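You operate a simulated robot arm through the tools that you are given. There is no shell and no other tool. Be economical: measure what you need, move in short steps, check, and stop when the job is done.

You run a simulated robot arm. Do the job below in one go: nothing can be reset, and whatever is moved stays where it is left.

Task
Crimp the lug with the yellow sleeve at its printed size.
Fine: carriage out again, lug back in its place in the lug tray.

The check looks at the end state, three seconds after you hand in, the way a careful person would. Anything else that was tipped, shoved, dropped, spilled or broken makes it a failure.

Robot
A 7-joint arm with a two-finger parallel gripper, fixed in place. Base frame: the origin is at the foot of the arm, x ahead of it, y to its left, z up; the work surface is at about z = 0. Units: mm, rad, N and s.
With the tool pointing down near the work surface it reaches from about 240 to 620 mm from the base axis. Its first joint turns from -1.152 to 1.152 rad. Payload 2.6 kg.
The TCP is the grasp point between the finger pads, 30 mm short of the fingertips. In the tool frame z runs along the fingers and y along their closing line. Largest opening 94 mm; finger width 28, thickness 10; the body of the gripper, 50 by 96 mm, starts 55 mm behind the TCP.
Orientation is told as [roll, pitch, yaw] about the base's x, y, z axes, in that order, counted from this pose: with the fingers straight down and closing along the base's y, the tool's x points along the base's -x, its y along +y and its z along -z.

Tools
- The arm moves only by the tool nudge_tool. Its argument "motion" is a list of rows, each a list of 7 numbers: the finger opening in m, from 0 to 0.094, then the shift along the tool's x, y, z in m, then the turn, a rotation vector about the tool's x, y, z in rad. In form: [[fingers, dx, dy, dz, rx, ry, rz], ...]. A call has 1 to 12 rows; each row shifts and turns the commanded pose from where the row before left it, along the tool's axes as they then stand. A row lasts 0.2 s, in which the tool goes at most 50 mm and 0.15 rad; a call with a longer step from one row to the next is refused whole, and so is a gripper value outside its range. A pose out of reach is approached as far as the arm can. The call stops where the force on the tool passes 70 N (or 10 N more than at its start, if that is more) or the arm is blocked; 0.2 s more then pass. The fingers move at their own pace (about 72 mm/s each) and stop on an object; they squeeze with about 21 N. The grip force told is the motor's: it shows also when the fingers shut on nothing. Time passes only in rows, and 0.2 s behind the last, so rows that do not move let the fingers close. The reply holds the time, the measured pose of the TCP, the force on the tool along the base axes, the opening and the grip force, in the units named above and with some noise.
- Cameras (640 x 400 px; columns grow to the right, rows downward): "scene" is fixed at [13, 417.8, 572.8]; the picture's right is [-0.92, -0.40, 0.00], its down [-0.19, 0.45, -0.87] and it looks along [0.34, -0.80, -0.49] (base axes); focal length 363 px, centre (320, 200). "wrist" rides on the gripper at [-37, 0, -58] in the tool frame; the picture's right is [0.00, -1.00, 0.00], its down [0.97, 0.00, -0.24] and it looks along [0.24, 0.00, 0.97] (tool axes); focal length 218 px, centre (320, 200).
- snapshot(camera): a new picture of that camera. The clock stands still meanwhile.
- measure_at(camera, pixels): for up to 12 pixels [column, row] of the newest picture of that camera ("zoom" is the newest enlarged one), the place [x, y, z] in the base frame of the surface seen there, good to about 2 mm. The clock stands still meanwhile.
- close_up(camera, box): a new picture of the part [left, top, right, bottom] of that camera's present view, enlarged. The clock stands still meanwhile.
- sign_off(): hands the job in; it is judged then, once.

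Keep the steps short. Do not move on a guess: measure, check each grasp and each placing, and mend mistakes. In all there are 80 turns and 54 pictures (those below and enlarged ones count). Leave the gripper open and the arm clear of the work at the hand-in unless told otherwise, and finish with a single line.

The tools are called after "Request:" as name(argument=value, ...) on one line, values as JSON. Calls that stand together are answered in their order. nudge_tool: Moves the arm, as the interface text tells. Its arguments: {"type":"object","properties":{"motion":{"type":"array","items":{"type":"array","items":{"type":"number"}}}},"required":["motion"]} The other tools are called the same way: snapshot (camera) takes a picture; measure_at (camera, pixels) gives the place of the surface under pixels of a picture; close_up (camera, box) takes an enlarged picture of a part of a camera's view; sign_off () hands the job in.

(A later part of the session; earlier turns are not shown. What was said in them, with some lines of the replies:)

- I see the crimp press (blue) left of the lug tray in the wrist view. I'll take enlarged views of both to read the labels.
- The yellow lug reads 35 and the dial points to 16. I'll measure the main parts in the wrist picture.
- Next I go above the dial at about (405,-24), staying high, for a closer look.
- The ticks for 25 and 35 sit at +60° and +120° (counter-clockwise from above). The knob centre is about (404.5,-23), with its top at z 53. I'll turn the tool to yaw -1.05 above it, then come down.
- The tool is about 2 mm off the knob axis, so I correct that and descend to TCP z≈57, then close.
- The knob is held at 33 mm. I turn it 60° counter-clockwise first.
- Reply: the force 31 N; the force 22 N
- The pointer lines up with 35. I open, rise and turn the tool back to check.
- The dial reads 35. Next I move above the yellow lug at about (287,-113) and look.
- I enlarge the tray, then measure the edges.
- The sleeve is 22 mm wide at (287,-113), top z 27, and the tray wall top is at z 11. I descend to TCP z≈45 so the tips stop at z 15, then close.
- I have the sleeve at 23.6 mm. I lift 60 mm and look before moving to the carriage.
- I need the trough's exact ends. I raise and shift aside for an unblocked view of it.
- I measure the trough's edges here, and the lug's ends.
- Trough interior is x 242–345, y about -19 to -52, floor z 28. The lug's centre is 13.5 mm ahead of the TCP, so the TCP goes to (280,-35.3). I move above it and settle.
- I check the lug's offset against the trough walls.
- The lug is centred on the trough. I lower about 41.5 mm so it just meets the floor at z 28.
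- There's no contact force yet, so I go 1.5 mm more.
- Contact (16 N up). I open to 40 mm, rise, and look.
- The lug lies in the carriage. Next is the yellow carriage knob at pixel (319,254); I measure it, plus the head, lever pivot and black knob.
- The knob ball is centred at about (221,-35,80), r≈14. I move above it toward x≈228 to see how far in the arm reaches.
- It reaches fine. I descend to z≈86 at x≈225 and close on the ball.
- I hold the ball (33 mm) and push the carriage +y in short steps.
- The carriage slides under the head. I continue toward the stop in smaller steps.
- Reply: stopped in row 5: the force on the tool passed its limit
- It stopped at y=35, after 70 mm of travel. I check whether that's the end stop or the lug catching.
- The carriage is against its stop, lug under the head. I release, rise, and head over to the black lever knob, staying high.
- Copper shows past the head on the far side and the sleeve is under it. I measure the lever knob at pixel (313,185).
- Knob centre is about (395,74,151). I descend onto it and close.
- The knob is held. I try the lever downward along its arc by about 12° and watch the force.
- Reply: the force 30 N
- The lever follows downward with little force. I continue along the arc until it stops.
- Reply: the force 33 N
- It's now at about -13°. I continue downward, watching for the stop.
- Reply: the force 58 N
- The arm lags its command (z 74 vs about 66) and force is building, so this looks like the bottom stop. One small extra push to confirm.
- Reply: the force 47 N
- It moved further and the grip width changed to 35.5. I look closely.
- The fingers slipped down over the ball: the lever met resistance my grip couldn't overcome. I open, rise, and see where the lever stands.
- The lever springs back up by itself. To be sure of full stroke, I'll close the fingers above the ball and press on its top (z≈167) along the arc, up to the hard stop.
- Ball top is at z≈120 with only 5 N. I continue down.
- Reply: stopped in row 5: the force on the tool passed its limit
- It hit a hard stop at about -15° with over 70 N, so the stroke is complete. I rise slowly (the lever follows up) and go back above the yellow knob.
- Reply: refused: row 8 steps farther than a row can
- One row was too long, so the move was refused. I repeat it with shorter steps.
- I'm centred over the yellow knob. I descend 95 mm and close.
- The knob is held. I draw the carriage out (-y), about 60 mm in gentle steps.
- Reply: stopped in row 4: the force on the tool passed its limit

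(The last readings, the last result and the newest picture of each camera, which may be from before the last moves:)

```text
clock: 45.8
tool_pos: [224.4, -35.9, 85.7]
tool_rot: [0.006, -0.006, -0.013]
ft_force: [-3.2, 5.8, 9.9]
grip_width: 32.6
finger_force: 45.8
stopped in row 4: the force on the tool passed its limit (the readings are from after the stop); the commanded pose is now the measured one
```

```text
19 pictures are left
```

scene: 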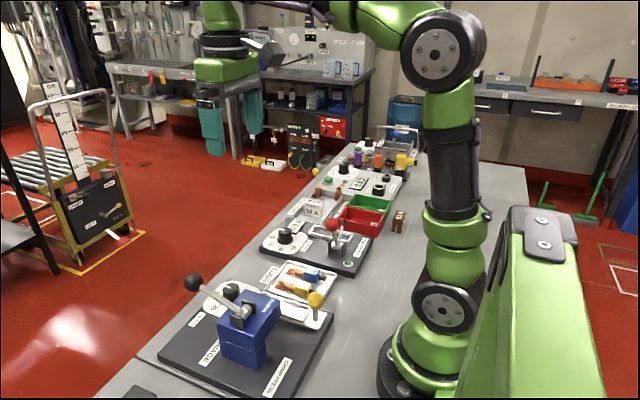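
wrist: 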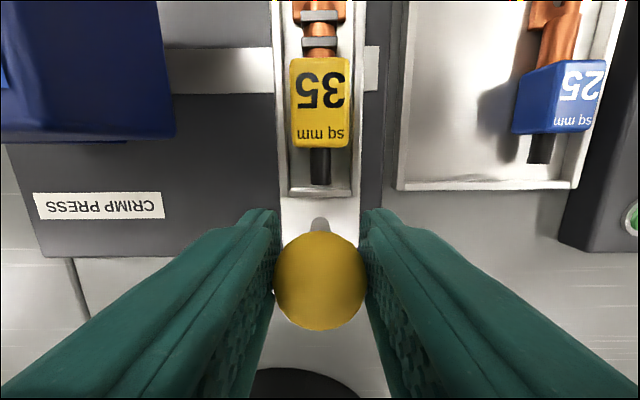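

The carriage is out at its stop, and the copper barrel shows two crimp marks. I release, rise, and move above the lug.

Request:
nudge_tool(motion=[[0.055, 0, 0, 0, 0, 0, 0], [0.055, 0, 0, 0, 0, 0, 0], [0.055, 0, 0, -0.03, 0, 0, 0], [0.055, 0, 0, -0.04, 0, 0, -0.012], [0.05, -0.015, 0, -0.03, 0, 0.005, 0], [0.05, -0.025, 0, 0, 0, 0, 0], [0.045, -0.015, 0.001, 0, 0, 0, 0], [0.045, 0, 0, 0, 0, 0, 0]])

Request:
close_up(camera="wrist", box=[220, 60, 480, 220])

```text
clock: 47.6
tool_pos: [281.6, -34.3, 185.0]
tool_rot: [0.003, -0.003, 0.0]
ft_force: [-0.1, 0.4, 0.3]
grip_width: 45.2
finger_force: 0.1
```

```text
2.46 times, centred on (350, 140) of wrist
```

zoom: 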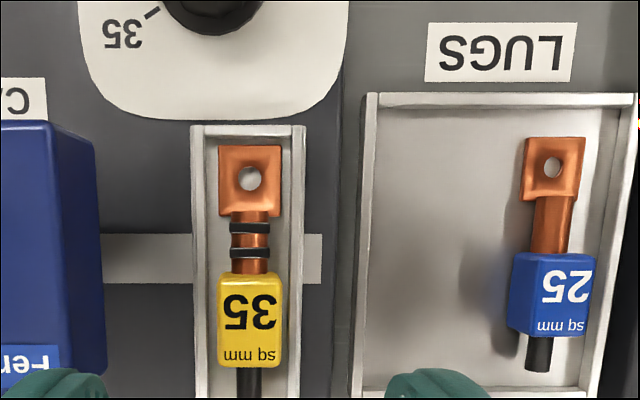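

Request:
measure_at(camera="zoom", pixels=[[222, 320], [278, 320], [250, 280], [250, 360], [224, 160], [278, 160], [250, 150], [516, 295], [588, 295], [198, 320], [293, 320]])

```text
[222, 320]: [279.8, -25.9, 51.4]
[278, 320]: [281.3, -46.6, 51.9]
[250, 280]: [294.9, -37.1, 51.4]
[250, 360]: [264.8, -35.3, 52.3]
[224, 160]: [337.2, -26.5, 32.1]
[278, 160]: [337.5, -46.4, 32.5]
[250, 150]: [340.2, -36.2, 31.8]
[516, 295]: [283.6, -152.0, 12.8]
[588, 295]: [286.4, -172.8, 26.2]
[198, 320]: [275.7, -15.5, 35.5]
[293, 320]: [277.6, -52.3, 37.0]
```

The sleeve is at (280,-36.2), top z 52. I descend to TCP z≈70 (tips above the 36 mm walls) and grip.

Request:
nudge_tool(motion=[[0.04, 0.0015, -0.0015, 0.03, 0, 0, 0], [0.04, 0, 0, 0.035, 0, 0, 0], [0.04, 0, 0, 0.03, 0, 0, 0], [0.04, 0, 0, 0.02, 0, 0, 0], [0.04, 0, 0, 0, 0, 0, 0], [0.01, 0, 0, 0, 0, 0, 0], [0.01, 0, 0, 0, 0, 0, 0]])

```text
clock: 49.2
tool_pos: [277.3, -35.2, 70.3]
tool_rot: [0.004, 0.0, 0.001]
ft_force: [-0.6, 0.2, -0.7]
grip_width: 23.4
finger_force: 21.0
```

Gripped at 23.4 mm. I lift, carry it over its old place (sleeve centre 287,-113), and look.

Request:
nudge_tool(motion=[[0.01, 0, 0, -0.015, 0, 0, 0], [0.01, 0, 0, -0.025, 0, 0, 0], [0.01, 0, -0.02, 0, 0, 0, 0], [0.01, -0.003, -0.028, 0, 0, 0, 0], [0.01, -0.004, -0.03, 0, 0, 0, 0], [0.01, 0, 0, 0, 0, 0, 0], [0.01, 0, 0, 0, 0, 0, 0]])

Request:
snapshot(camera="wrist")

Request:
measure_at(camera="wrist", pixels=[[320, 240], [292, 240], [348, 240], [320, 86], [295, 115], [345, 115], [320, 303]])

```text
clock: 50.8
tool_pos: [285.2, -112.8, 110.7]
tool_rot: [0.003, -0.002, 0.0]
ft_force: [0.5, 0.2, 0.0]
grip_width: 23.2
finger_force: 21.0
```

```text
17 pictures are left
```

wrist: 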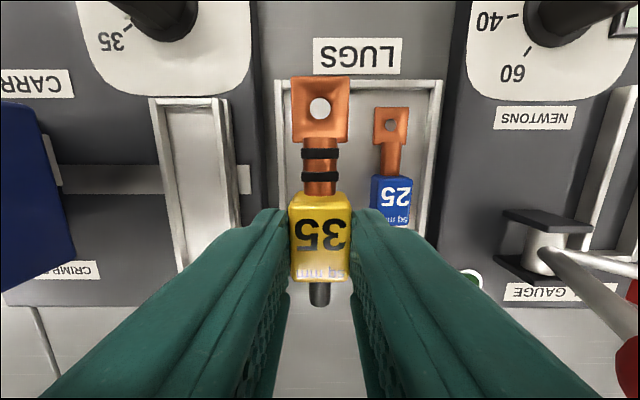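

```text
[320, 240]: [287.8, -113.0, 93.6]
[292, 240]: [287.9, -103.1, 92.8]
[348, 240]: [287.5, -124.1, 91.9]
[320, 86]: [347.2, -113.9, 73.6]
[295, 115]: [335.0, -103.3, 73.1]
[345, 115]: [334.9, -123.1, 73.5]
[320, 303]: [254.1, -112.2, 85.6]
```

The lug spans x 253–349 at y -113.4, matching its old place. I lower 64 mm, then feel for the floor.

Request:
nudge_tool(motion=[[0.01, 0, 0, 0.025, 0, 0, 0], [0.01, 0, 0, 0.022, 0, 0, 0], [0.01, 0, 0, 0.012, 0, 0, 0], [0.01, 0, 0, 0.005, 0, 0, 0], [0.01, 0, 0, 0, 0, 0, 0]])

Request:
nudge_tool(motion=[[0.01, 0, 0, 0.001, 0, 0, 0], [0.01, 0, 0, 0, 0, 0, 0]])

```text
clock: 52.0
tool_pos: [286.2, -113.7, 46.9]
tool_rot: [0.003, -0.002, 0.0]
ft_force: [-0.7, -0.1, -0.9]
grip_width: 23.2
finger_force: 20.8
```

```text
clock: 52.6
tool_pos: [286.6, -113.2, 45.7]
tool_rot: [0.002, -0.003, 0.0]
ft_force: [0.4, -0.2, -0.8]
grip_width: 23.3
finger_force: 20.9
```

No contact yet; I go down 0.7 mm at a time.

Request:
nudge_tool(motion=[[0.01, 0, 0, 0.0007, 0, 0, 0], [0.01, 0, 0, 0.0007, 0, 0, 0], [0.01, 0, 0, 0, 0, 0, 0]])

```text
clock: 53.4
tool_pos: [285.9, -112.5, 44.3]
tool_rot: [0.005, -0.002, 0.0]
ft_force: [-1.6, 0.6, 5.6]
grip_width: 23.4
finger_force: 21.2
```

Contact with the floor (5.6 N). I open to 40 mm and rise straight up, then check.

Request:
nudge_tool(motion=[[0.04, 0, 0, 0, 0, 0, 0], [0.04, 0, 0, 0, 0, 0, 0], [0.04, 0, 0, -0.02, 0, 0, 0], [0.04, 0, 0, -0.04, 0, 0, 0], [0.04, 0, 0, -0.045, 0, 0, 0], [0.06, 0, 0, -0.045, 0, 0, 0], [0.08, 0, 0, -0.045, 0, 0, 0], [0.08, 0, 0, -0.045, 0, 0, 0], [0.08, 0, 0, -0.045, 0, 0, 0], [0.08, 0, 0, 0, 0, 0, 0]])

Request:
snapshot(camera="wrist")

Request:
snapshot(camera="scene")

Request:
close_up(camera="wrist", box=[160, 90, 400, 240])

```text
clock: 55.6
tool_pos: [283.3, -112.3, 330.5]
tool_rot: [0.004, -0.002, 0.0]
ft_force: [-0.3, -0.3, 0.2]
grip_width: 80.0
finger_force: 0.1
```

```text
16 pictures are left
```

wrist: 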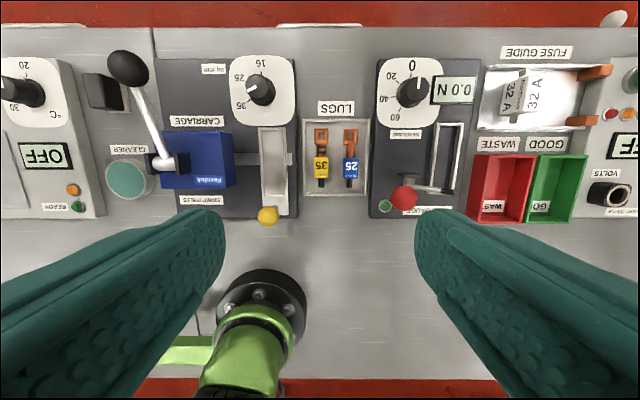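

```text
15 pictures are left
```

scene: 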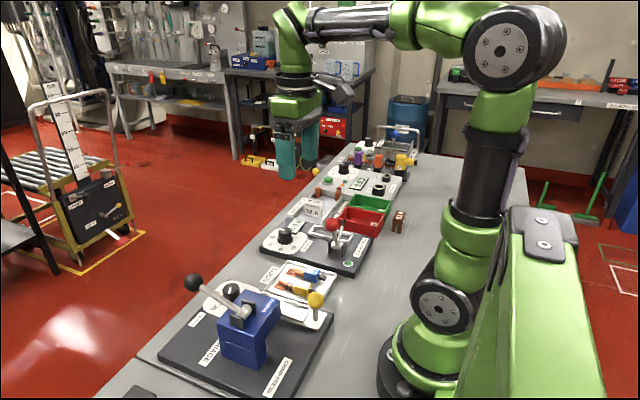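

```text
2.67 times, centred on (280, 165) of wrist
```

zoom: 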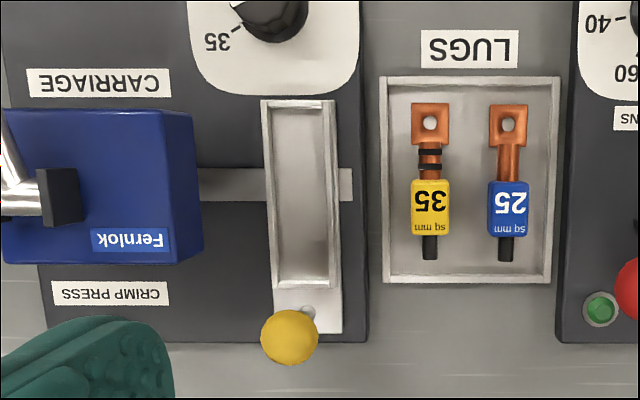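

The crimped lug is back in its place, the carriage is out, the lever is up, the dial reads 35, and the arm is clear with the gripper open. I hand in.

Request:
sign_off()

```text
The job is handed in.
```

The yellow-sleeved lug is crimped with the press set to 35, the carriage is out again, and the lug is back in its place in the lug tray; the lever took two strokes, because my grip slipped at the end of the first.
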